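You operate a simulated robot arm through the tools that you are given. There is no shell and no other tool. Be economical: measure what you need, move in short steps, check, and stop when the job is done.

The job below is to be done with a simulated two-armed robot. You get a single attempt, and the scene is never put back.

TASK
Hold the red sieve on the blue table top steady with one hand, lift the green gauge out of it with the other and set it down on the blue table top.

Only the result counts: the job must be done as asked and must still hold three seconds after the hand-in. Knocking over, shifting, dropping, spilling or breaking anything else fails it.

THE ROBOT
Two 6-joint arms with two-finger parallel grippers on one trunk, on a base that drives. Base frame: it is fixed to the floor where the robot stands at the start and does not move with it; the origin is under the middle of the robot, x ahead of it, y to its left, z up. Units: mm, rad, N and s.
The left shoulder is at the start at [280, 185, 1055], the right one opposite. With the tool pointing down near the work surface each hand reaches from about 560 to 940 mm from the robot's upright axis, wherever it stands, measured 20 degrees to its own side. Places, roughly: blue table top [700, 0, 800]. Payload 1.57 kg a hand.
Tool frame (each hand has its own): the origin (TCP) lies between the finger pads and is the grasp point; the fingertips stand 30 mm ahead of it; z points along the fingers, y is the line along which they close. The gripper opens to 80 mm. The fingers are 17 mm wide and 12 mm thick; the gripper's body (40 by 82 mm) begins 80 mm behind the TCP.
Orientation is that of the tool frame in the base frame, as [roll, pitch, yaw] about the fixed x, y, z axes, in that order (R = Rz(yaw) Ry(pitch) Rx(roll)). With the fingers straight down and closing along the base's y, the tool's x points along the base's -x, its y along +y and its z along -z.

THE INTERFACE
- The arms move only by the tool nudge_tool. It takes "left_steps", "right_steps" or both (then of equal length, played together; a hand with none holds still); each is a list of rows, each a list of 7 numbers: the finger opening in mm, from 0 to 80, then the shift along the base's x, y, z in units of 30 mm (1.0 is 30 mm), then the turn, a rotation vector about the base's x, y, z in units of 8 degrees (1.0 is 8 degrees). In form: [[grip, tx, ty, tz, ax, ay, az], ...]. A call has 1 to 8 rows; each row shifts and turns the commanded pose from where the row before left it. A call with a number of a shift or a turn outside -1 to 1 is refused whole. Rows are played at 5 a second. More than 50 mm and 0.15 rad between two rows, or a gripper value outside its range, and nothing of the call is played. A pose out of reach is approached as far as the arm can. The call stops where the force on the tool passes 40 N (or 10 N more than at its start, if that is more) or the arm is blocked; 0.2 s more then pass. The fingers move at their own pace (about 153 mm/s each) and stop on an object; they squeeze with about 38 N. The grip force told is the motor's: it shows also when the fingers shut on nothing. Time passes only in rows, and 0.2 s behind the last, so rows that do not move let the fingers close. It gives the time, the measured TCP pose, the force on the tool (base axes), the opening and the grip force at its end, in the units of the frame above (readings bear some noise), with the torque about the TCP (base axes, N m) and any sound that the robot's microphone picked up.
- Cameras (640 x 400 px; columns grow to the right, rows downward): "scene" is now at [249.1, -2.4, 1486.2]; the picture's right is [-0.22, -0.98, 0.00], its down [-0.79, 0.18, -0.59] and it looks along [0.58, -0.13, -0.81] (base axes); focal length 284 px, centre (320, 200). "left" rides on the left gripper at [72, 7, -122] in its tool frame; the picture's right is [-0.09, 1.00, 0.00], its down [-0.84, -0.08, -0.54] and it looks along [-0.54, -0.05, 0.84] (tool axes); focal length 238 px, centre (320, 200). "right" rides on the right gripper at [72, -7, -122] in its tool frame; the picture's right is [0.09, 1.00, 0.00], its down [-0.84, 0.08, -0.54] and it looks along [-0.54, 0.05, 0.84] (tool axes); focal length 238 px, centre (320, 200). There is no depth. A picture from a camera that has moved, and an enlarged one, comes with that camera's place and axes in the base frame and with its lens. The place of the scene camera against the robot may be out by one fixed shift of up to 25 mm in any direction.
- get_image(camera): a new picture of that camera. No time passes.
- slide_trunk(by): slides the trunk up (or, below 0, down) by that many mm; the arms and the scene camera ride with it, the base frame stays. It gives what a move gives, with no picture.
- roll_base(legs): drives the robot by 1 to 6 legs, each [ahead, turn to the left] in mm and rad, along the robot's own axes; the way and the turn of a leg run together, so that a leg with both is an arc; at most 1500 mm and 3.142 rad a leg. The arms and the cameras ride along, it lands a little off, and it stops where it bumps. It gives what a move gives.
- aim_head(pan, tilt): turns the head with the scene camera to pan (to the left, within 1.501 rad either way) and tilt (down, from -0.506 to 1.204), counted from straight ahead of the robot. It gives what a move gives.
- inspect(camera, box): a new picture of the part [left, top, right, bottom] of that camera's present view, enlarged. No time passes.
- finish_job(): hands the job in; it is judged then, once.

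Work in short steps. Places have to be worked out from the pictures, the camera data and where the tool is seen: move nearer, look again, correct. Check each grasp and each placing, and mend what went wrong. You have 120 turns and 92 pictures in all, those below and enlarged ones among them. Open the grippers and draw the arms clear of the work before you hand the job in, unless the task says otherwise; then end with one line.

The tools are called after "Emit:" as name(argument=value, ...) on one line, values as JSON. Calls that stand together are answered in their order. nudge_tool: Moves the arms, as the interface text tells. Its arguments: {"type":"object","properties":{"left_steps":{"type":"array"},"right_steps":{"type":"array"}},"required":[]} The other tools are called the same way: slide_trunk (by) slides the trunk up or down; roll_base (legs) drives the base; aim_head (pan, tilt) turns the head that bears the scene camera; get_image (camera) takes a picture; inspect (camera, box) takes an enlarged picture of a part of a camera's view; finish_job () hands the job in.

At the start:

```text
clock: 0.0
left_tool_pos: [561.7, 237.6, 1132.8]
left_tool_rot: [-3.141, -0.001, 3.14]
left_contact_force: [0.3, 0.0, -0.1]
left_moment: [0.01, -0.03, -0.01]
left_gripper_width: 80.4
left_grasp_force: 0.1
right_tool_pos: [529.3, -299.7, 1077.9]
right_tool_rot: [-3.141, 0.0, 3.138]
right_contact_force: [-0.1, 0.1, 0.0]
right_moment: [-0.02, -0.01, 0.0]
right_gripper_width: 80.1
right_grasp_force: 0.1
trunk travel left (down, up): [-750.0, 240.0]
robot x, y, heading: [-2.3, 1.6, -0.002]
head pan, tilt: [-0.223, 0.941]
```

scene: 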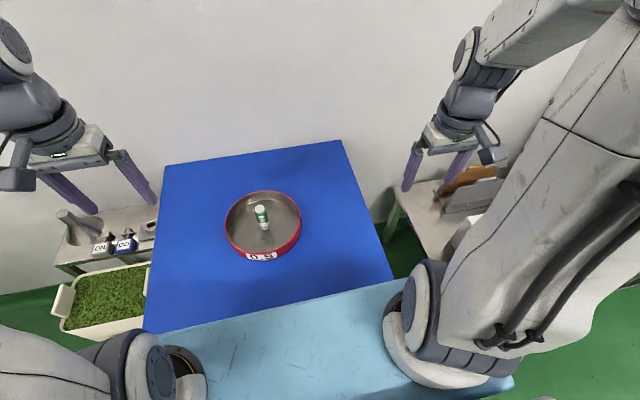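
right: 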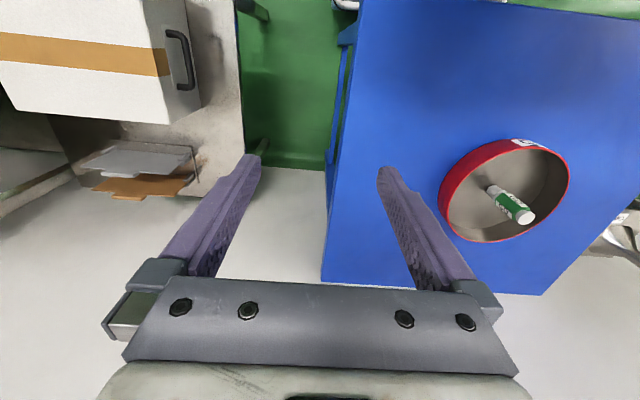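
left: 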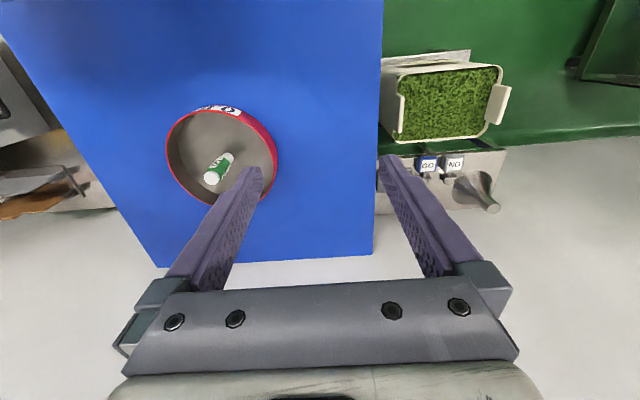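

I'll take closer looks at the sieve and the gauge first.

Emit:
inspect(camera="scene", box=[205, 170, 325, 270])

Emit:
inspect(camera="left", box=[140, 80, 300, 220])

Emit:
inspect(camera="right", box=[420, 120, 600, 250])

```text
4.00 times, centred on (265, 220) of scene
camera zoom: at [249.1, -2.4, 1486.2], right [-0.22, -0.98, 0.0], down [-0.79, 0.18, -0.59], along [0.58, -0.13, -0.81], focal length 1136 px, centre (540, 120)
```

zoom: 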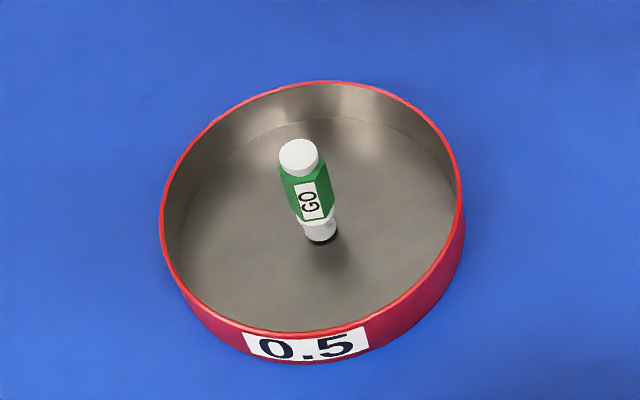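

```text
2.86 times, centred on (220, 150) of left
camera zoom: at [489.7, 244.4, 1256.4], right [0.09, 1.0, 0.0], down [0.84, -0.08, 0.54], along [0.54, -0.05, -0.84], focal length 681 px, centre (606, 343)
```

zoom: 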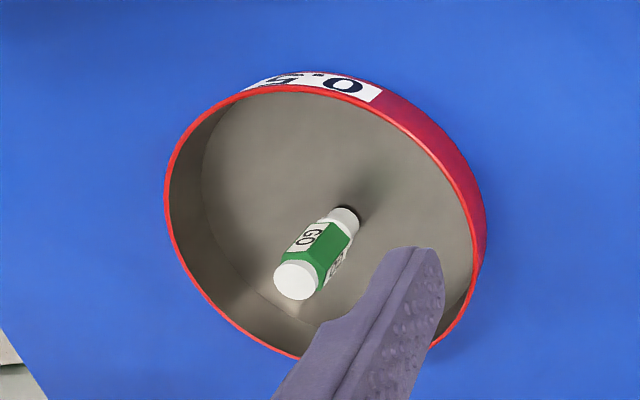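

```text
3.08 times, centred on (510, 185) of right
camera zoom: at [459.6, -306.3, 1200.5], right [-0.09, 1.0, 0.0], down [0.84, 0.07, 0.54], along [0.54, 0.05, -0.84], focal length 733 px, centre (-265, 246)
```

zoom: 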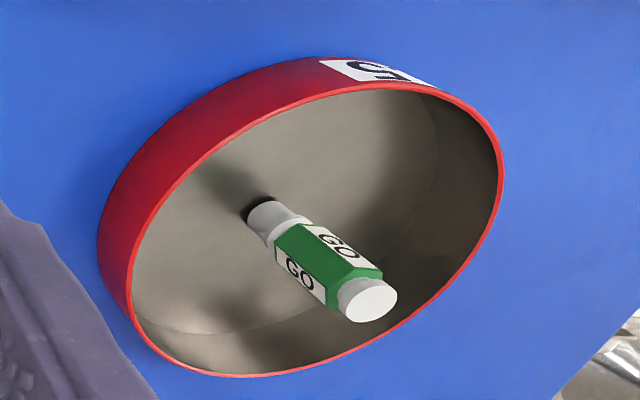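

The two wrist views agree: the gauge stands upright at about (660, 44), z 807 to 897. The sieve is nearly concentric with it, with radius about 100 and rim z about 838. I'll bring the right hand above the sieve's right rim, at about y = -56, and start turning the left hand so that it closes along x.

Emit:
nudge_tool(right_steps=[[40, 0.54, 1, -0.4, 0, 0, 0], [40, 0.54, 1, -0.4, 0, 0, 0], [40, 0.54, 1, -0.4, 0, 0, 0], [40, 0.54, 1, -0.4, 0, 0, 0], [40, 0.54, 1, -0.4, 0, 0, 0], [40, 0.54, 1, -0.4, 0, 0, 0], [40, 0.54, 1, -0.4, 0, 0, 0], [40, 0.54, 1, -0.4, 0, 0, 0]], left_steps=[[60, 0, 0, 0, 0, 0, -1], [60, 0, 0, 0, 0, 0, -1], [60, 0, 0, 0, 0, 0, -1], [60, 0, 0, 0, 0, 0, -1], [60, 0, 0, 0, 0, 0, -1], [60, 0, 0, 0, 0, 0, -1], [60, 0, 0, 0, 0, 0, -1], [60, 0, 0, 0, 0, 0, -1]])

Emit:
get_image(camera="right")

Emit:
get_image(camera="scene")

```text
clock: 1.8
left_tool_pos: [561.2, 237.9, 1133.1]
left_tool_rot: [-3.14, -0.001, 2.02]
left_contact_force: [0.6, -0.6, -0.8]
left_moment: [-0.02, -0.02, 0.0]
left_gripper_width: 60.1
left_grasp_force: 0.0
right_tool_pos: [660.5, -57.7, 981.4]
right_tool_rot: [3.141, 0.001, 3.139]
right_contact_force: [0.1, 0.3, 0.1]
right_moment: [-0.03, 0.0, 0.03]
right_gripper_width: 40.2
right_grasp_force: 0.1
trunk travel left (down, up): [-750.0, 240.0]
robot x, y, heading: [-1.4, -0.5, -0.005]
head pan, tilt: [-0.223, 0.941]
```

```text
85 pictures are left
camera right: at [589.6, -64.6, 1103.3], right [-0.09, 1.0, 0.0], down [0.84, 0.07, 0.54], along [0.54, 0.05, -0.84], focal length 238 px, centre (320, 200)
```

right: 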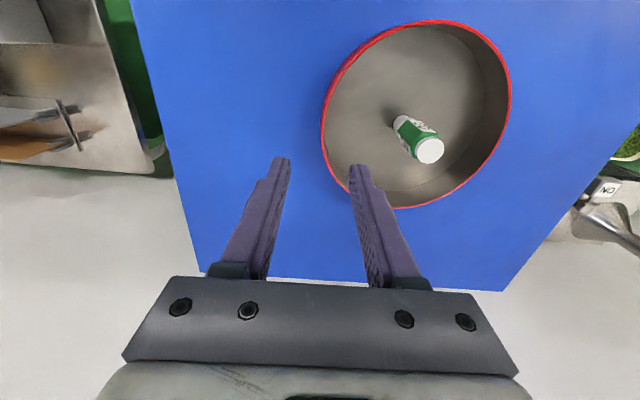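

```text
84 pictures are left
camera scene: at [248.9, -2.5, 1486.3], right [-0.22, -0.98, 0.0], down [-0.79, 0.18, -0.59], along [0.58, -0.13, -0.81], focal length 284 px, centre (320, 200)
```

scene: 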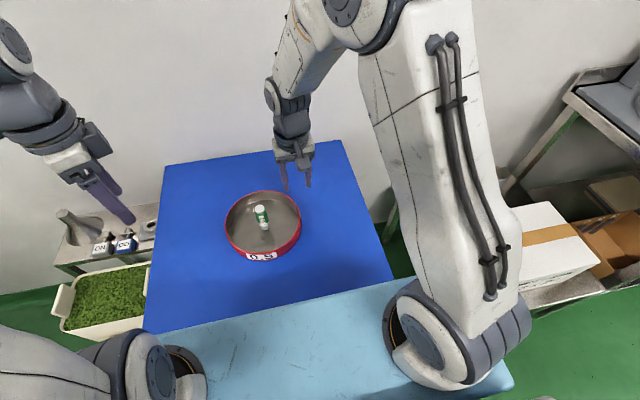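

The right hand is above the rim, with its elbow well out to the side. I'll enlarge the right view to measure the sieve rim.

Emit:
inspect(camera="right", box=[260, 10, 540, 220])

```text
1.90 times, centred on (400, 115) of right
camera zoom: at [589.6, -64.6, 1103.3], right [-0.09, 1.0, 0.0], down [0.84, 0.07, 0.54], along [0.54, 0.05, -0.84], focal length 454 px, centre (168, 362)
```

zoom: 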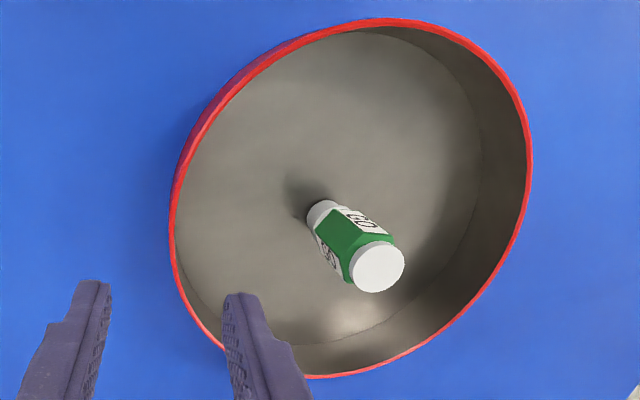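

The rim's right edge is at about y = -55 and the sieve centre at about (661, 46), R about 102. I'll lower the right hand in line with the wall, to tips just above the rim, while the left hand finishes turning.

Emit:
nudge_tool(right_steps=[[40, 0, 0.09, -0.83, 0, 0, 0], [40, 0, 0, -0.83, 0, 0, 0], [40, 0, 0, -0.83, 0, 0, 0], [40, 0, 0, 0, 0, 0, 0]], left_steps=[[60, 0, 0, 0, 0, 0, -1], [60, 0, 0, 0, 0, 0, -1], [60, 0, 0, 0, 0, 0, -1], [60, 0, 0, 0, 0, 0, -0.23]])

Emit:
get_image(camera="right")

```text
clock: 2.8
left_tool_pos: [560.4, 237.1, 1133.9]
left_tool_rot: [3.14, 0.0, 1.568]
left_contact_force: [-0.4, 0.8, 0.2]
left_moment: [-0.05, 0.0, 0.02]
left_gripper_width: 59.9
left_grasp_force: 0.0
right_tool_pos: [660.3, -55.9, 907.3]
right_tool_rot: [3.141, -0.001, 3.139]
right_contact_force: [0.3, 0.0, 0.2]
right_moment: [0.0, 0.02, 0.01]
right_gripper_width: 40.0
right_grasp_force: 0.1
trunk travel left (down, up): [-750.0, 240.0]
robot x, y, heading: [0.2, -2.5, 0.001]
head pan, tilt: [-0.223, 0.941]
```

```text
82 pictures are left
camera right: at [589.9, -62.3, 1029.7], right [-0.09, 1.0, 0.0], down [0.84, 0.08, 0.54], along [0.54, 0.05, -0.84], focal length 238 px, centre (320, 200)
```

right: 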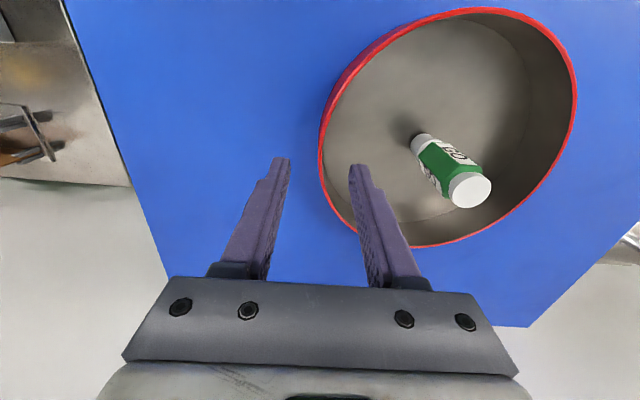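

The wall's mid-line is at about y = -54.5 and lies between the fingers. I'll shift +1.3 mm and go down to TCP z of about 845, then look before closing.

Emit:
nudge_tool(right_steps=[[36, 0, 0.045, -0.6, 0, 0, 0], [36, 0, 0, -0.6, 0, 0, 0], [36, 0, 0, -0.5, 0, 0, 0], [36, 0, 0, -0.35, 0, 0, 0]])

Emit:
get_image(camera="right")

Emit:
inspect(camera="scene", box=[205, 170, 325, 270])

```text
clock: 3.8
left_tool_pos: [560.1, 237.9, 1133.0]
left_tool_rot: [3.141, 0.001, 1.571]
left_contact_force: [0.7, -0.1, -0.3]
left_moment: [-0.04, 0.02, 0.02]
left_gripper_width: 60.0
left_grasp_force: 0.0
right_tool_pos: [659.9, -57.5, 844.8]
right_tool_rot: [3.141, -0.001, 3.138]
right_contact_force: [1.0, 0.9, 0.5]
right_moment: [-0.02, -0.03, 0.02]
right_gripper_width: 36.2
right_grasp_force: 0.1
trunk travel left (down, up): [-750.0, 240.0]
robot x, y, heading: [1.1, -0.5, -0.001]
head pan, tilt: [-0.223, 0.941]
```

```text
81 pictures are left
camera right: at [589.8, -62.3, 967.3], right [-0.09, 1.0, 0.0], down [0.84, 0.08, 0.54], along [0.54, 0.05, -0.84], focal length 238 px, centre (320, 200)
```

right: 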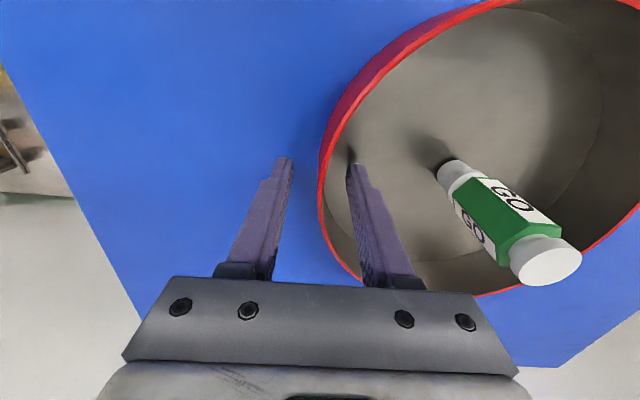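

```text
4.00 times, centred on (265, 220) of scene
camera zoom: at [249.1, -2.4, 1486.3], right [-0.22, -0.98, 0.0], down [-0.79, 0.18, -0.59], along [0.58, -0.13, -0.81], focal length 1136 px, centre (540, 120)
```

zoom: 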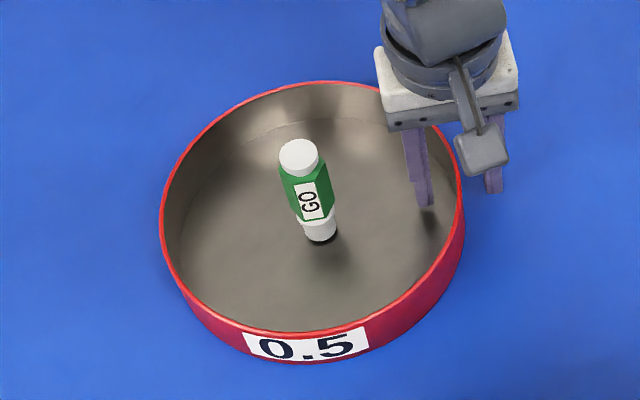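

The wall is centred between the fingers, with tips at about z 815. I'll close the right gripper on the rim.

Emit:
nudge_tool(right_steps=[[20, 0, 0, 0, 0, 0, 0], [10, 0, 0, 0, 0, 0, 0], [0, 0, 0, 0, 0, 0, 0], [0, 0, 0, 0, 0, 0, 0]])

Emit:
get_image(camera="right")

Emit:
inspect(camera="scene", box=[205, 170, 325, 270])

```text
clock: 4.8
left_tool_pos: [561.0, 237.0, 1133.7]
left_tool_rot: [-3.141, 0.0, 1.572]
left_contact_force: [-0.1, -1.0, 0.6]
left_moment: [0.0, -0.01, 0.01]
left_gripper_width: 60.2
left_grasp_force: 0.0
right_tool_pos: [660.9, -55.5, 845.7]
right_tool_rot: [-3.141, -0.001, 3.138]
right_contact_force: [1.0, 0.5, 0.1]
right_moment: [-0.03, -0.19, -0.05]
right_gripper_width: 10.4
right_grasp_force: 28.7
trunk travel left (down, up): [-750.0, 240.0]
robot x, y, heading: [1.6, 1.6, -0.002]
head pan, tilt: [-0.223, 0.941]
```

```text
79 pictures are left
camera right: at [590.0, -62.3, 967.4], right [-0.09, 1.0, 0.0], down [0.84, 0.07, 0.54], along [0.54, 0.05, -0.84], focal length 238 px, centre (320, 200)
```

right: 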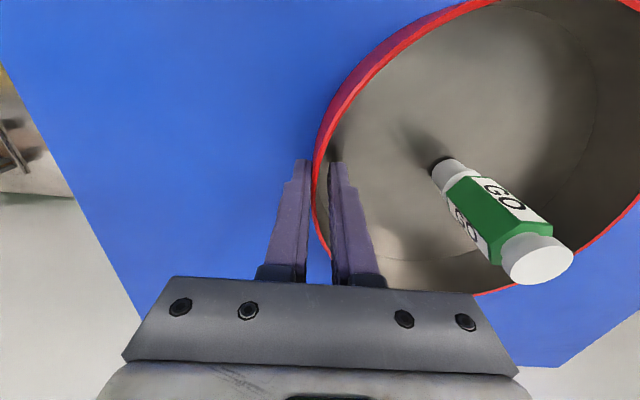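

```text
4.00 times, centred on (265, 220) of scene
camera zoom: at [249.2, -2.3, 1486.2], right [-0.22, -0.98, 0.0], down [-0.79, 0.18, -0.59], along [0.57, -0.13, -0.81], focal length 1136 px, centre (540, 120)
```

zoom: 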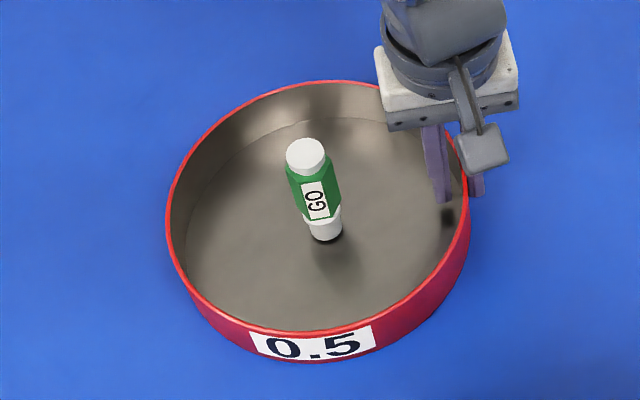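

The right hand holds the rim (opening 10, grip 29 N). The sieve and gauge moved about 4 mm toward -y together, so the gauge is now at about y = 40. I'll bring the left hand part of the way over and look.

Emit:
nudge_tool(left_steps=[[60, 0.5, -0.8, -0.6, 0, 0, 0], [60, 0.5, -0.8, -0.6, 0, 0, 0], [60, 0.5, -0.8, -0.6, 0, 0, 0], [60, 0.5, -0.8, -0.6, 0, 0, 0], [60, 0.5, -0.8, -0.6, 0, 0, 0], [60, 0.5, -0.8, -0.6, 0, 0, 0], [60, 0.3, -0.8, -0.6, 0, 0, 0]])

Emit:
get_image(camera="left")

Emit:
get_image(camera="scene")

```text
clock: 6.4
left_tool_pos: [661.5, 68.5, 1006.7]
left_tool_rot: [3.141, 0.0, 1.571]
left_contact_force: [0.4, 0.4, 0.7]
left_moment: [-0.01, 0.0, 0.02]
left_gripper_width: 60.1
left_grasp_force: 0.1
right_tool_pos: [660.1, -55.3, 844.7]
right_tool_rot: [-3.141, 0.0, 3.139]
right_contact_force: [0.8, -0.4, 1.0]
right_moment: [0.0, -0.01, -0.1]
right_gripper_width: 10.4
right_grasp_force: 27.7
trunk travel left (down, up): [-750.0, 240.0]
robot x, y, heading: [0.1, -0.0, -0.004]
head pan, tilt: [-0.223, 0.941]
```

```text
77 pictures are left
camera left: at [668.5, 140.9, 1129.7], right [1.0, -0.09, 0.0], down [-0.08, -0.84, 0.54], along [-0.05, -0.54, -0.84], focal length 238 px, centre (320, 200)
```

left: 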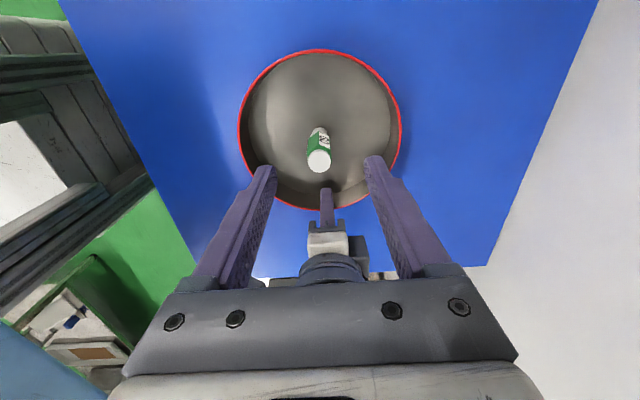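

```text
76 pictures are left
camera scene: at [249.1, -2.2, 1486.3], right [-0.22, -0.98, 0.0], down [-0.79, 0.18, -0.59], along [0.58, -0.13, -0.81], focal length 284 px, centre (320, 200)
```

scene: 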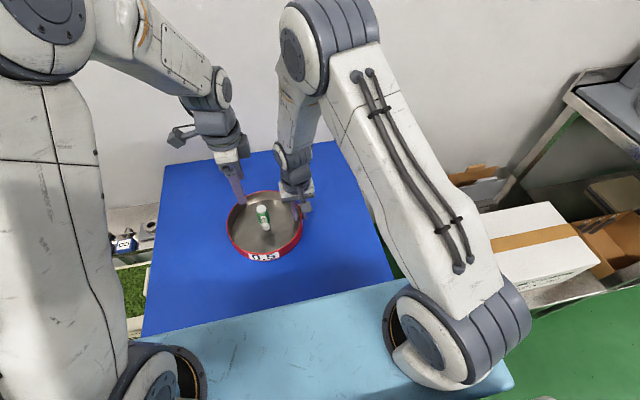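

Gauge top is at about (658, 40). I'll centre the left hand over it, still above the top, and look closely for the hexagon's faces.

Emit:
nudge_tool(left_steps=[[60, -0.05, -0.47, -0.5, 0, 0, 0], [60, -0.05, -0.47, -0.5, 0, 0, 0], [60, 0, 0, -0.8, 0, 0, 0], [60, 0, 0, 0, 0, 0, 0]])

Emit:
inspect(camera="left", box=[230, 80, 410, 220])

Emit:
inspect(camera="scene", box=[205, 150, 345, 270])

```text
clock: 7.4
left_tool_pos: [657.3, 41.3, 952.6]
left_tool_rot: [-3.141, 0.0, 1.571]
left_contact_force: [-0.7, 0.8, 0.8]
left_moment: [0.02, -0.01, -0.02]
left_gripper_width: 59.9
left_grasp_force: 0.1
right_tool_pos: [660.8, -54.9, 844.3]
right_tool_rot: [-3.14, -0.001, 3.139]
right_contact_force: [0.7, 0.3, -0.2]
right_moment: [-0.03, 0.16, -0.07]
right_gripper_width: 10.3
right_grasp_force: 28.3
trunk travel left (down, up): [-750.0, 240.0]
robot x, y, heading: [-2.1, 2.7, 0.001]
head pan, tilt: [-0.223, 0.941]
```

```text
2.86 times, centred on (320, 150) of left
camera zoom: at [664.4, 113.7, 1076.1], right [1.0, -0.09, 0.0], down [-0.08, -0.84, 0.54], along [-0.05, -0.54, -0.84], focal length 681 px, centre (320, 343)
```

zoom: 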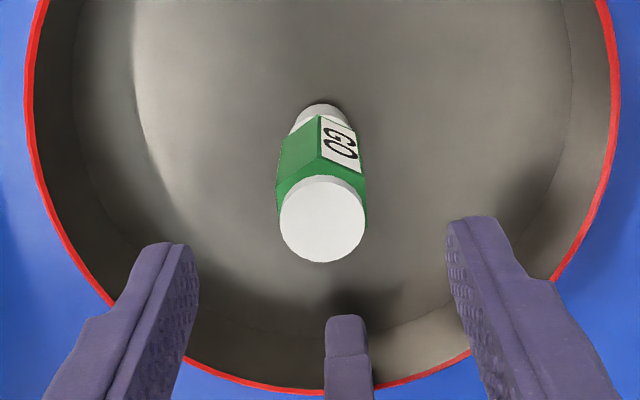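

```text
3.33 times, centred on (275, 210) of scene
camera zoom: at [249.2, -2.4, 1486.2], right [-0.22, -0.98, 0.0], down [-0.79, 0.18, -0.59], along [0.57, -0.13, -0.81], focal length 947 px, centre (470, 167)
```

zoom: 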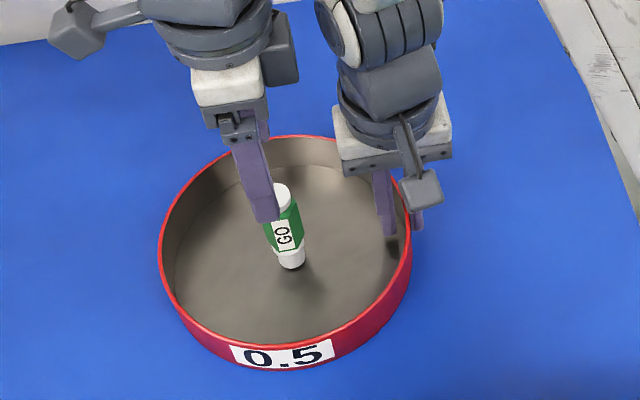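

The hexagon has a corner pointing toward +y, so its flats face ±x, matching the closing direction. The TCP is within 2 mm of the gauge axis, so I'll correct that and descend with the fingers either side of the green body.

Emit:
nudge_tool(left_steps=[[60, 0.03, -0.055, -0.6, 0, 0, 0], [60, 0, 0, -0.6, 0, 0, 0], [60, 0, 0, -0.6, 0, 0, 0], [60, 0, 0, -0.6, 0, 0, 0], [60, 0, 0, -0.7, 0, 0, 0], [60, 0, 0, 0, 0, 0, 0]])

Emit:
get_image(camera="left")

Emit:
inspect(camera="scene", box=[205, 150, 345, 270])

```text
clock: 8.8
left_tool_pos: [657.8, 40.6, 860.1]
left_tool_rot: [-3.141, 0.001, 1.57]
left_contact_force: [0.4, 0.5, -0.8]
left_moment: [-0.03, -0.03, 0.0]
left_gripper_width: 60.1
left_grasp_force: 0.0
right_tool_pos: [661.3, -55.5, 844.6]
right_tool_rot: [-3.14, 0.0, 3.14]
right_contact_force: [0.6, -0.3, 0.5]
right_moment: [-0.01, 0.05, -0.08]
right_gripper_width: 10.3
right_grasp_force: 28.8
trunk travel left (down, up): [-750.0, 240.0]
robot x, y, heading: [-0.8, 2.2, 0.001]
head pan, tilt: [-0.223, 0.941]
```

```text
73 pictures are left
camera left: at [664.9, 112.2, 983.0], right [1.0, -0.09, 0.0], down [-0.08, -0.84, 0.54], along [-0.05, -0.54, -0.84], focal length 238 px, centre (320, 200)
```

left: 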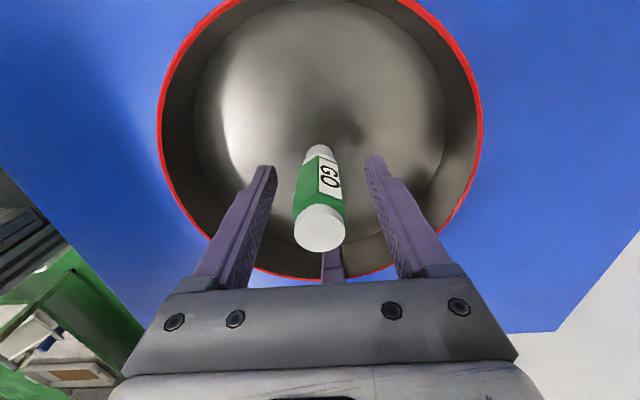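

```text
3.33 times, centred on (275, 210) of scene
camera zoom: at [249.2, -2.4, 1486.2], right [-0.22, -0.98, 0.0], down [-0.79, 0.18, -0.59], along [0.57, -0.13, -0.81], focal length 947 px, centre (470, 167)
```

zoom: 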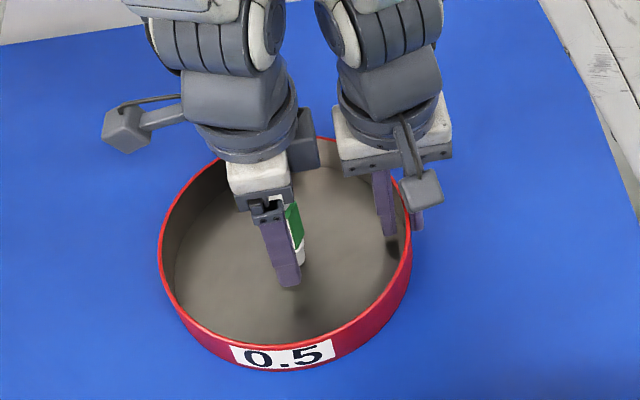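

The gauge is centred between the left fingers, so I'll close the left gripper on it.

Emit:
nudge_tool(left_steps=[[45, 0, 0, 0, 0, 0, 0], [36, 0, 0, 0, 0, 0, 0], [30, 0, 0, 0, 0, 0, 0], [20, 0, 0, 0, 0, 0, 0], [20, 0, 0, 0, 0, 0, 0]])

Emit:
get_image(camera="left")

```text
clock: 10.0
left_tool_pos: [657.0, 41.1, 860.4]
left_tool_rot: [-3.141, -0.001, 1.57]
left_contact_force: [0.0, 0.0, 1.4]
left_moment: [-0.03, 0.03, 0.05]
left_gripper_width: 29.0
left_grasp_force: 37.7
right_tool_pos: [660.6, -54.7, 844.9]
right_tool_rot: [-3.142, 0.0, 3.138]
right_contact_force: [1.3, -1.3, -0.8]
right_moment: [-0.04, 0.0, -0.11]
right_gripper_width: 10.5
right_grasp_force: 27.8
trunk travel left (down, up): [-750.0, 240.0]
robot x, y, heading: [0.6, 2.6, -0.002]
head pan, tilt: [-0.223, 0.941]
```

```text
71 pictures are left
camera left: at [664.9, 112.2, 983.3], right [1.0, -0.09, 0.0], down [-0.08, -0.84, 0.54], along [-0.05, -0.54, -0.84], focal length 238 px, centre (320, 200)
```

left: 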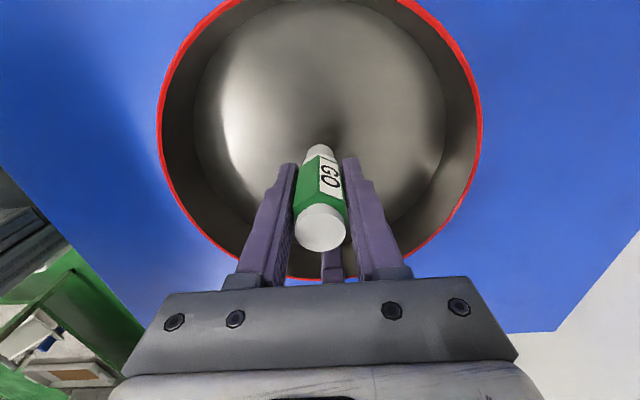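

The gauge is gripped at 29 mm with 38 N. I'll lift it slowly, straight up, and watch the force.

Emit:
nudge_tool(left_steps=[[20, 0, 0, 0.2, 0, 0, 0], [20, 0, 0, 0.3, 0, 0, 0], [20, 0, 0, 0.5, 0, 0, 0], [20, 0, 0, 0.8, 0, 0, 0], [20, 0, 0, 0.8, 0, 0, 0], [20, 0, 0, 0.4, 0, 0, 0]])

Emit:
get_image(camera="left")

Emit:
get_image(camera="scene")

```text
clock: 11.4
left_tool_pos: [659.2, 39.2, 949.7]
left_tool_rot: [3.14, 0.001, 1.572]
left_contact_force: [-0.1, -0.3, -1.6]
left_moment: [-0.04, 0.01, 0.01]
left_gripper_width: 28.9
left_grasp_force: 37.9
right_tool_pos: [662.2, -55.2, 843.7]
right_tool_rot: [-3.141, -0.001, 3.137]
right_contact_force: [-0.8, -0.3, 0.5]
right_moment: [0.01, -0.1, -0.08]
right_gripper_width: 10.3
right_grasp_force: 28.7
trunk travel left (down, up): [-750.0, 240.0]
robot x, y, heading: [2.7, -1.7, -0.002]
head pan, tilt: [-0.223, 0.941]
```

```text
70 pictures are left
camera left: at [666.1, 111.4, 1072.7], right [1.0, -0.09, 0.0], down [-0.08, -0.84, 0.54], along [-0.05, -0.54, -0.84], focal length 238 px, centre (320, 200)
```

left: 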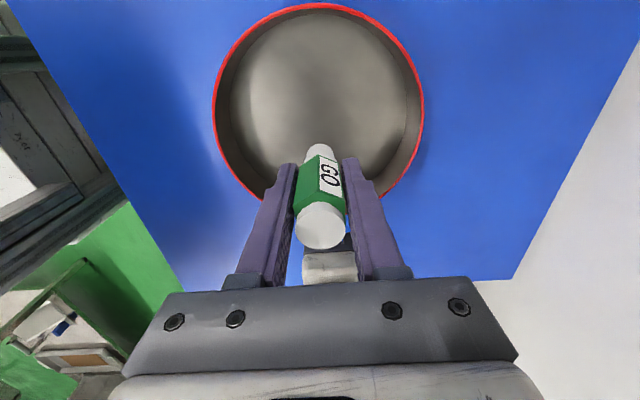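

```text
69 pictures are left
camera scene: at [249.1, -2.4, 1486.2], right [-0.22, -0.98, 0.0], down [-0.79, 0.18, -0.59], along [0.57, -0.13, -0.81], focal length 284 px, centre (320, 200)
```

scene: 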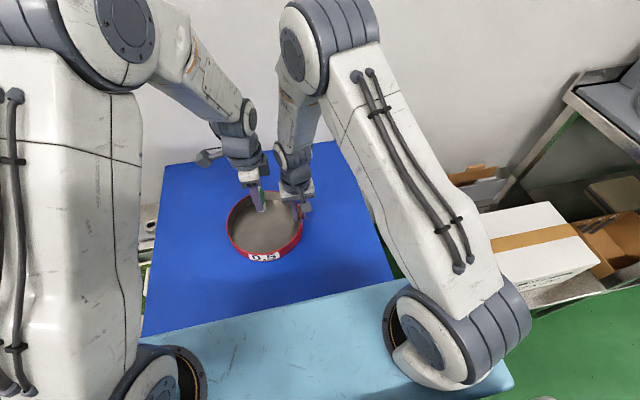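

The gauge came out cleanly. I'll carry it to the left to about (660, 225) over the open blue table top.

Emit:
nudge_tool(left_steps=[[20, 0, 0.4, 0, 0, 0, 0], [20, 0, 0.8, 0, 0, 0, 0], [20, 0, 0.9, 0, 0, 0, 0], [20, 0, 0.9, 0, 0, 0, 0], [20, 0, 0.9, 0, 0, 0, 0], [20, 0, 0.9, 0, 0, 0, 0], [20, 0, 0.9, 0, 0, 0, 0], [20, 0, 0.5, 0, 0, 0, 0]])

Emit:
get_image(camera="left")

Emit:
get_image(camera="scene")

```text
clock: 13.2
left_tool_pos: [658.9, 227.6, 950.5]
left_tool_rot: [3.141, 0.0, 1.572]
left_contact_force: [0.0, 0.2, -1.8]
left_moment: [0.0, 0.03, 0.0]
left_gripper_width: 28.9
left_grasp_force: 37.7
right_tool_pos: [661.6, -55.3, 846.2]
right_tool_rot: [-3.142, 0.0, 3.139]
right_contact_force: [-0.4, 0.6, 0.2]
right_moment: [0.0, 0.03, -0.07]
right_gripper_width: 10.5
right_grasp_force: 28.0
trunk travel left (down, up): [-750.0, 240.0]
robot x, y, heading: [-1.4, 0.6, 0.0]
head pan, tilt: [-0.223, 0.941]
```

```text
68 pictures are left
camera left: at [665.3, 298.5, 1073.9], right [1.0, -0.09, 0.0], down [-0.08, -0.84, 0.54], along [-0.05, -0.54, -0.84], focal length 238 px, centre (320, 200)
```

left: 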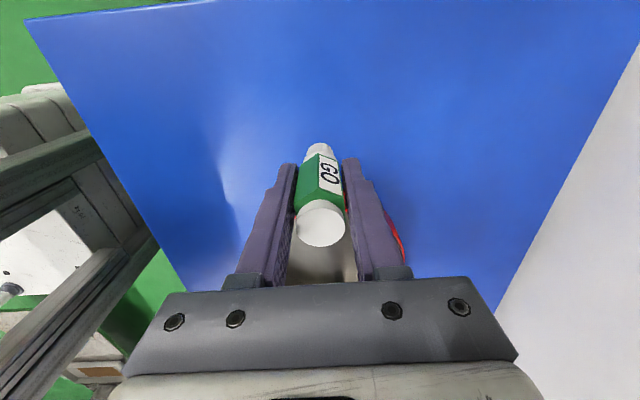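

```text
67 pictures are left
camera scene: at [249.2, -2.4, 1486.2], right [-0.22, -0.98, 0.0], down [-0.79, 0.18, -0.59], along [0.57, -0.13, -0.81], focal length 284 px, centre (320, 200)
```

scene: 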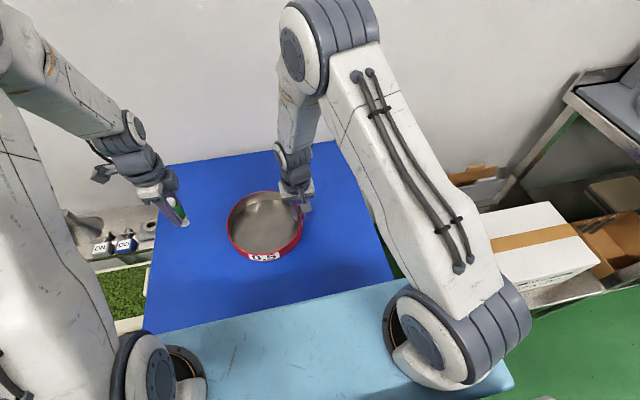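

The gauge is over clear blue table. I'll lower it to just above the surface, then use small steps to find contact.

Emit:
nudge_tool(left_steps=[[20, 0, 0, -0.7, 0, 0, 0], [20, 0, 0, -0.8, 0, 0, 0], [20, 0, 0, -0.7, 0, 0, 0], [20, 0, 0, -0.5, 0, 0, 0], [20, 0, 0, -0.2, 0, 0, 0], [20, 0, 0, 0, 0, 0, 0]])

Emit:
inspect(camera="scene", box=[120, 150, 260, 270])

```text
clock: 14.6
left_tool_pos: [657.0, 224.1, 864.0]
left_tool_rot: [3.141, 0.001, 1.57]
left_contact_force: [0.0, -0.7, -1.6]
left_moment: [-0.01, -0.03, -0.02]
left_gripper_width: 28.9
left_grasp_force: 38.3
right_tool_pos: [660.5, -56.0, 844.8]
right_tool_rot: [3.141, 0.0, 3.137]
right_contact_force: [0.6, -1.0, 0.1]
right_moment: [0.01, 0.11, -0.12]
right_gripper_width: 10.5
right_grasp_force: 28.7
trunk travel left (down, up): [-750.0, 240.0]
robot x, y, heading: [-1.4, -4.3, 0.001]
head pan, tilt: [-0.223, 0.941]
```

```text
3.33 times, centred on (190, 210) of scene
camera zoom: at [249.2, -2.4, 1486.2], right [-0.22, -0.98, 0.0], down [-0.79, 0.18, -0.59], along [0.57, -0.13, -0.81], focal length 947 px, centre (753, 167)
```

zoom: 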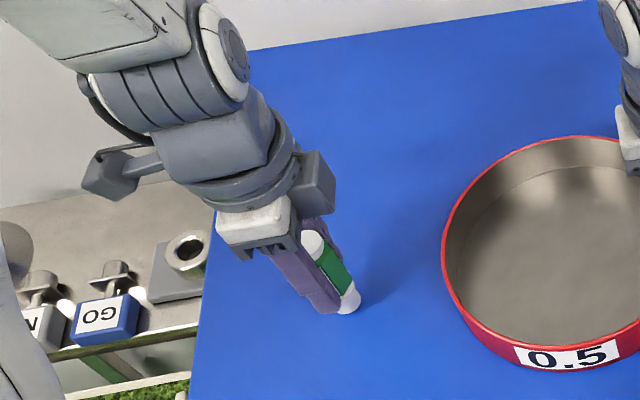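

It's near the table with no contact yet (the force only shows the weight, about -1.6 N). I'll lower it about 5 mm more in small steps.

Emit:
nudge_tool(left_steps=[[20, 0, 0, -0.06, 0, 0, 0], [20, 0, 0, -0.05, 0, 0, 0], [20, 0, 0, -0.05, 0, 0, 0], [20, 0, 0, 0, 0, 0, 0]])

```text
clock: 15.6
left_tool_pos: [657.4, 225.7, 860.5]
left_tool_rot: [3.14, -0.001, 1.572]
left_contact_force: [-5.3, -0.8, 31.5]
left_moment: [-0.1, 0.38, -0.03]
left_gripper_width: 28.9
left_grasp_force: 38.5
right_tool_pos: [660.7, -55.8, 845.8]
right_tool_rot: [-3.141, 0.001, 3.137]
right_contact_force: [-0.7, 0.5, -0.5]
right_moment: [-0.26, -0.03, -0.03]
right_gripper_width: 10.1
right_grasp_force: 28.3
trunk travel left (down, up): [-750.0, 240.0]
robot x, y, heading: [2.9, -1.9, -0.001]
head pan, tilt: [-0.223, 0.941]
```

It has touched firmly (31 N up). I'll ease up slightly to unload before releasing.

Emit:
nudge_tool(left_steps=[[20, 0, 0, 0.05, 0, 0, 0], [20, 0, 0, 0, 0, 0, 0]])

```text
clock: 16.2
left_tool_pos: [657.2, 225.8, 859.0]
left_tool_rot: [3.141, -0.002, 1.572]
left_contact_force: [1.8, -0.2, 5.5]
left_moment: [0.03, -0.21, 0.0]
left_gripper_width: 29.0
left_grasp_force: 37.8
right_tool_pos: [660.6, -55.3, 845.6]
right_tool_rot: [-3.141, -0.001, 3.141]
right_contact_force: [-0.6, -0.7, 0.9]
right_moment: [-0.03, -0.01, 0.0]
right_gripper_width: 10.2
right_grasp_force: 27.8
trunk travel left (down, up): [-750.0, 240.0]
robot x, y, heading: [-2.5, -3.2, -0.003]
head pan, tilt: [-0.223, 0.941]
```

Only a light contact of 5 N remains. I'll open the left gripper gradually.

Emit:
nudge_tool(left_steps=[[31, 0, 0, 0, 0, 0, 0], [34, 0, 0, 0, 0, 0, 0], [40, 0, 0, 0, 0, 0, 0], [60, 0, 0, 0, 0, 0, 0]])

Emit:
get_image(camera="left")

```text
clock: 17.2
left_tool_pos: [656.9, 226.3, 860.2]
left_tool_rot: [-3.14, 0.001, 1.571]
left_contact_force: [0.5, 0.3, 0.1]
left_moment: [0.01, -0.02, 0.0]
left_gripper_width: 60.0
left_grasp_force: 0.0
right_tool_pos: [660.9, -55.0, 844.3]
right_tool_rot: [3.141, 0.001, 3.138]
right_contact_force: [1.7, -0.4, 0.0]
right_moment: [-0.28, -0.03, -0.09]
right_gripper_width: 10.1
right_grasp_force: 28.3
trunk travel left (down, up): [-750.0, 240.0]
robot x, y, heading: [1.2, -4.1, -0.002]
head pan, tilt: [-0.223, 0.941]
```

```text
65 pictures are left
camera left: at [664.8, 297.5, 983.2], right [1.0, -0.09, 0.0], down [-0.08, -0.84, 0.54], along [-0.05, -0.54, -0.84], focal length 238 px, centre (320, 200)
```

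left: 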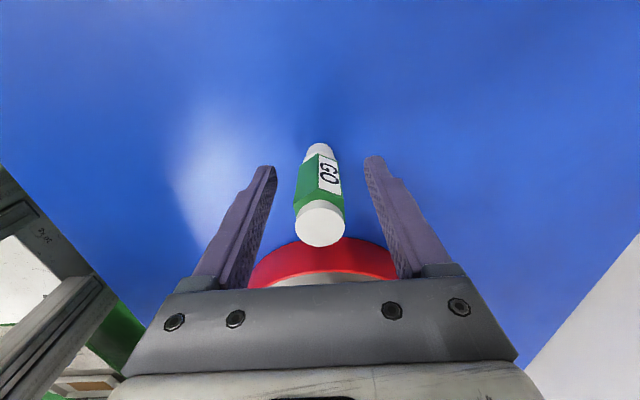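

The gauge stands upright on its own. I'll raise the left hand straight up and open the right gripper off the rim.

Emit:
nudge_tool(left_steps=[[60, 0, 0, 0.4, 0, 0, 0], [60, 0, 0, 0.8, 0, 0, 0], [60, 0, 0, 0.9, 0, 0, 0], [60, 0, 0, 0.9, 0, 0, 0], [60, 0, 0, 0.9, 0, 0, 0], [60, 0, 0, 0.9, 0, 0, 0]], right_steps=[[14, 0, 0, 0, 0, 0, 0], [20, 0, 0, 0, 0, 0, 0], [28, 0, 0, 0, 0, 0, 0], [36, 0, 0, 0, 0, 0, 0], [36, 0, 0, 0, 0, 0, 0], [36, 0, 0, 0, 0, 0, 0]])

Emit:
get_image(camera="right")

Emit:
get_image(camera="scene")

```text
clock: 18.6
left_tool_pos: [659.5, 226.3, 1003.8]
left_tool_rot: [-3.141, 0.001, 1.572]
left_contact_force: [-0.6, 0.0, -1.1]
left_moment: [-0.01, 0.03, 0.02]
left_gripper_width: 60.0
left_grasp_force: 0.1
right_tool_pos: [660.6, -55.7, 845.7]
right_tool_rot: [3.14, -0.002, 3.137]
right_contact_force: [0.2, -0.6, 0.7]
right_moment: [-0.02, 0.03, -0.03]
right_gripper_width: 36.1
right_grasp_force: 0.2
trunk travel left (down, up): [-750.0, 240.0]
robot x, y, heading: [-3.2, 3.2, -0.001]
head pan, tilt: [-0.223, 0.941]
```

```text
64 pictures are left
camera right: at [589.9, -62.3, 967.4], right [-0.09, 1.0, 0.0], down [0.84, 0.08, 0.54], along [0.54, 0.05, -0.84], focal length 238 px, centre (320, 200)
```

right: 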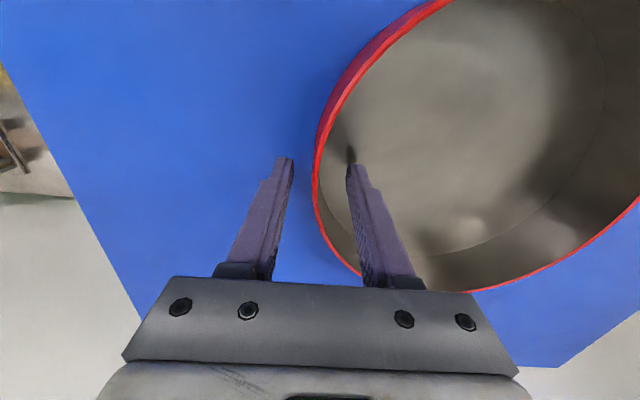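

```text
63 pictures are left
camera scene: at [249.2, -2.4, 1486.2], right [-0.22, -0.98, 0.0], down [-0.79, 0.18, -0.59], along [0.57, -0.13, -0.81], focal length 284 px, centre (320, 200)
```

scene: 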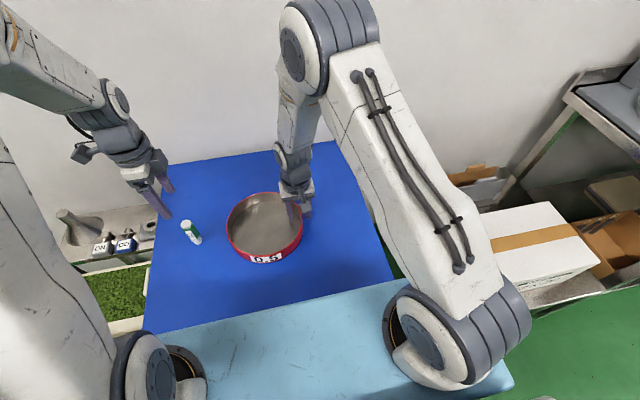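

The fingers are clear of the rim on both sides. I'll lift the right hand straight up and then draw it to the right.

Emit:
nudge_tool(right_steps=[[36, 0, 0, 0.4, 0, 0, 0], [36, 0, 0, 0.8, 0, 0, 0], [36, 0, 0, 0.9, 0, 0, 0], [36, 0, 0, 0.9, 0, 0, 0], [36, 0, 0, 0.9, 0, 0, 0], [60, 0, -0.8, 0.5, 0, 0, 0], [80, 0, -0.9, 0.3, 0, 0, 0], [80, 0, -0.9, 0, 0, 0, 0]], left_steps=[[60, 0, 0, 0.8, 0, 0, 0], [60, 0, 0, 0.8, 0, 0, 0], [60, -0.5, 0, 0.4, 0, 0, 0], [60, -0.5, 0, 0, 0, 0, 0], [60, -0.5, 0, 0, 0, 0, 0], [60, -0.5, 0, 0, 0, 0, 0], [80, -0.5, 0, 0, 0, 0, 0], [80, 0, 0, 0, 0, 0, 0]])

Emit:
get_image(camera="scene")

Emit:
inspect(camera="scene", box=[160, 160, 320, 280])

```text
clock: 20.4
left_tool_pos: [581.8, 226.6, 1063.9]
left_tool_rot: [-3.142, 0.001, 1.572]
left_contact_force: [-0.2, 0.7, -0.3]
left_moment: [-0.01, 0.0, -0.02]
left_gripper_width: 79.8
left_grasp_force: 0.0
right_tool_pos: [660.0, -133.7, 986.9]
right_tool_rot: [-3.141, 0.001, 3.14]
right_contact_force: [-0.9, 0.2, -0.3]
right_moment: [0.0, -0.02, 0.02]
right_gripper_width: 80.2
right_grasp_force: 0.0
trunk travel left (down, up): [-750.0, 240.0]
robot x, y, heading: [-0.8, -2.3, -0.002]
head pan, tilt: [-0.223, 0.941]
```

```text
62 pictures are left
camera scene: at [248.9, -2.3, 1486.3], right [-0.22, -0.98, 0.0], down [-0.79, 0.18, -0.59], along [0.58, -0.13, -0.81], focal length 284 px, centre (320, 200)
```

scene: 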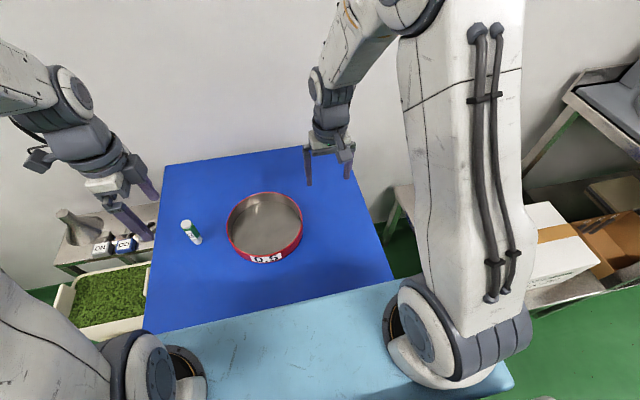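

```text
3.33 times, centred on (240, 220) of scene
camera zoom: at [248.9, -2.3, 1486.3], right [-0.22, -0.98, 0.0], down [-0.79, 0.18, -0.59], along [0.58, -0.13, -0.81], focal length 947 px, centre (587, 133)
```

zoom: 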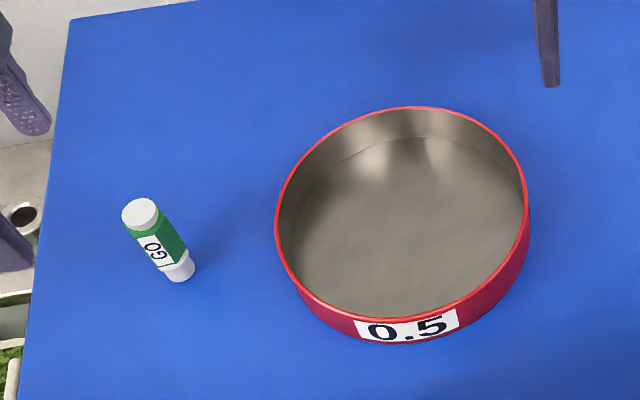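

The gauge is standing on the blue table top, the sieve is flat on the table, and both grippers are open and clear. I'm handing the job in.

Emit:
finish_job()

```text
The job is handed in.
```

The right hand held the sieve while the left lifted the green gauge out and stood it upright on the blue table top; the sieve slid about 4 mm when the right gripper closed on its rim, and I did not move it back.
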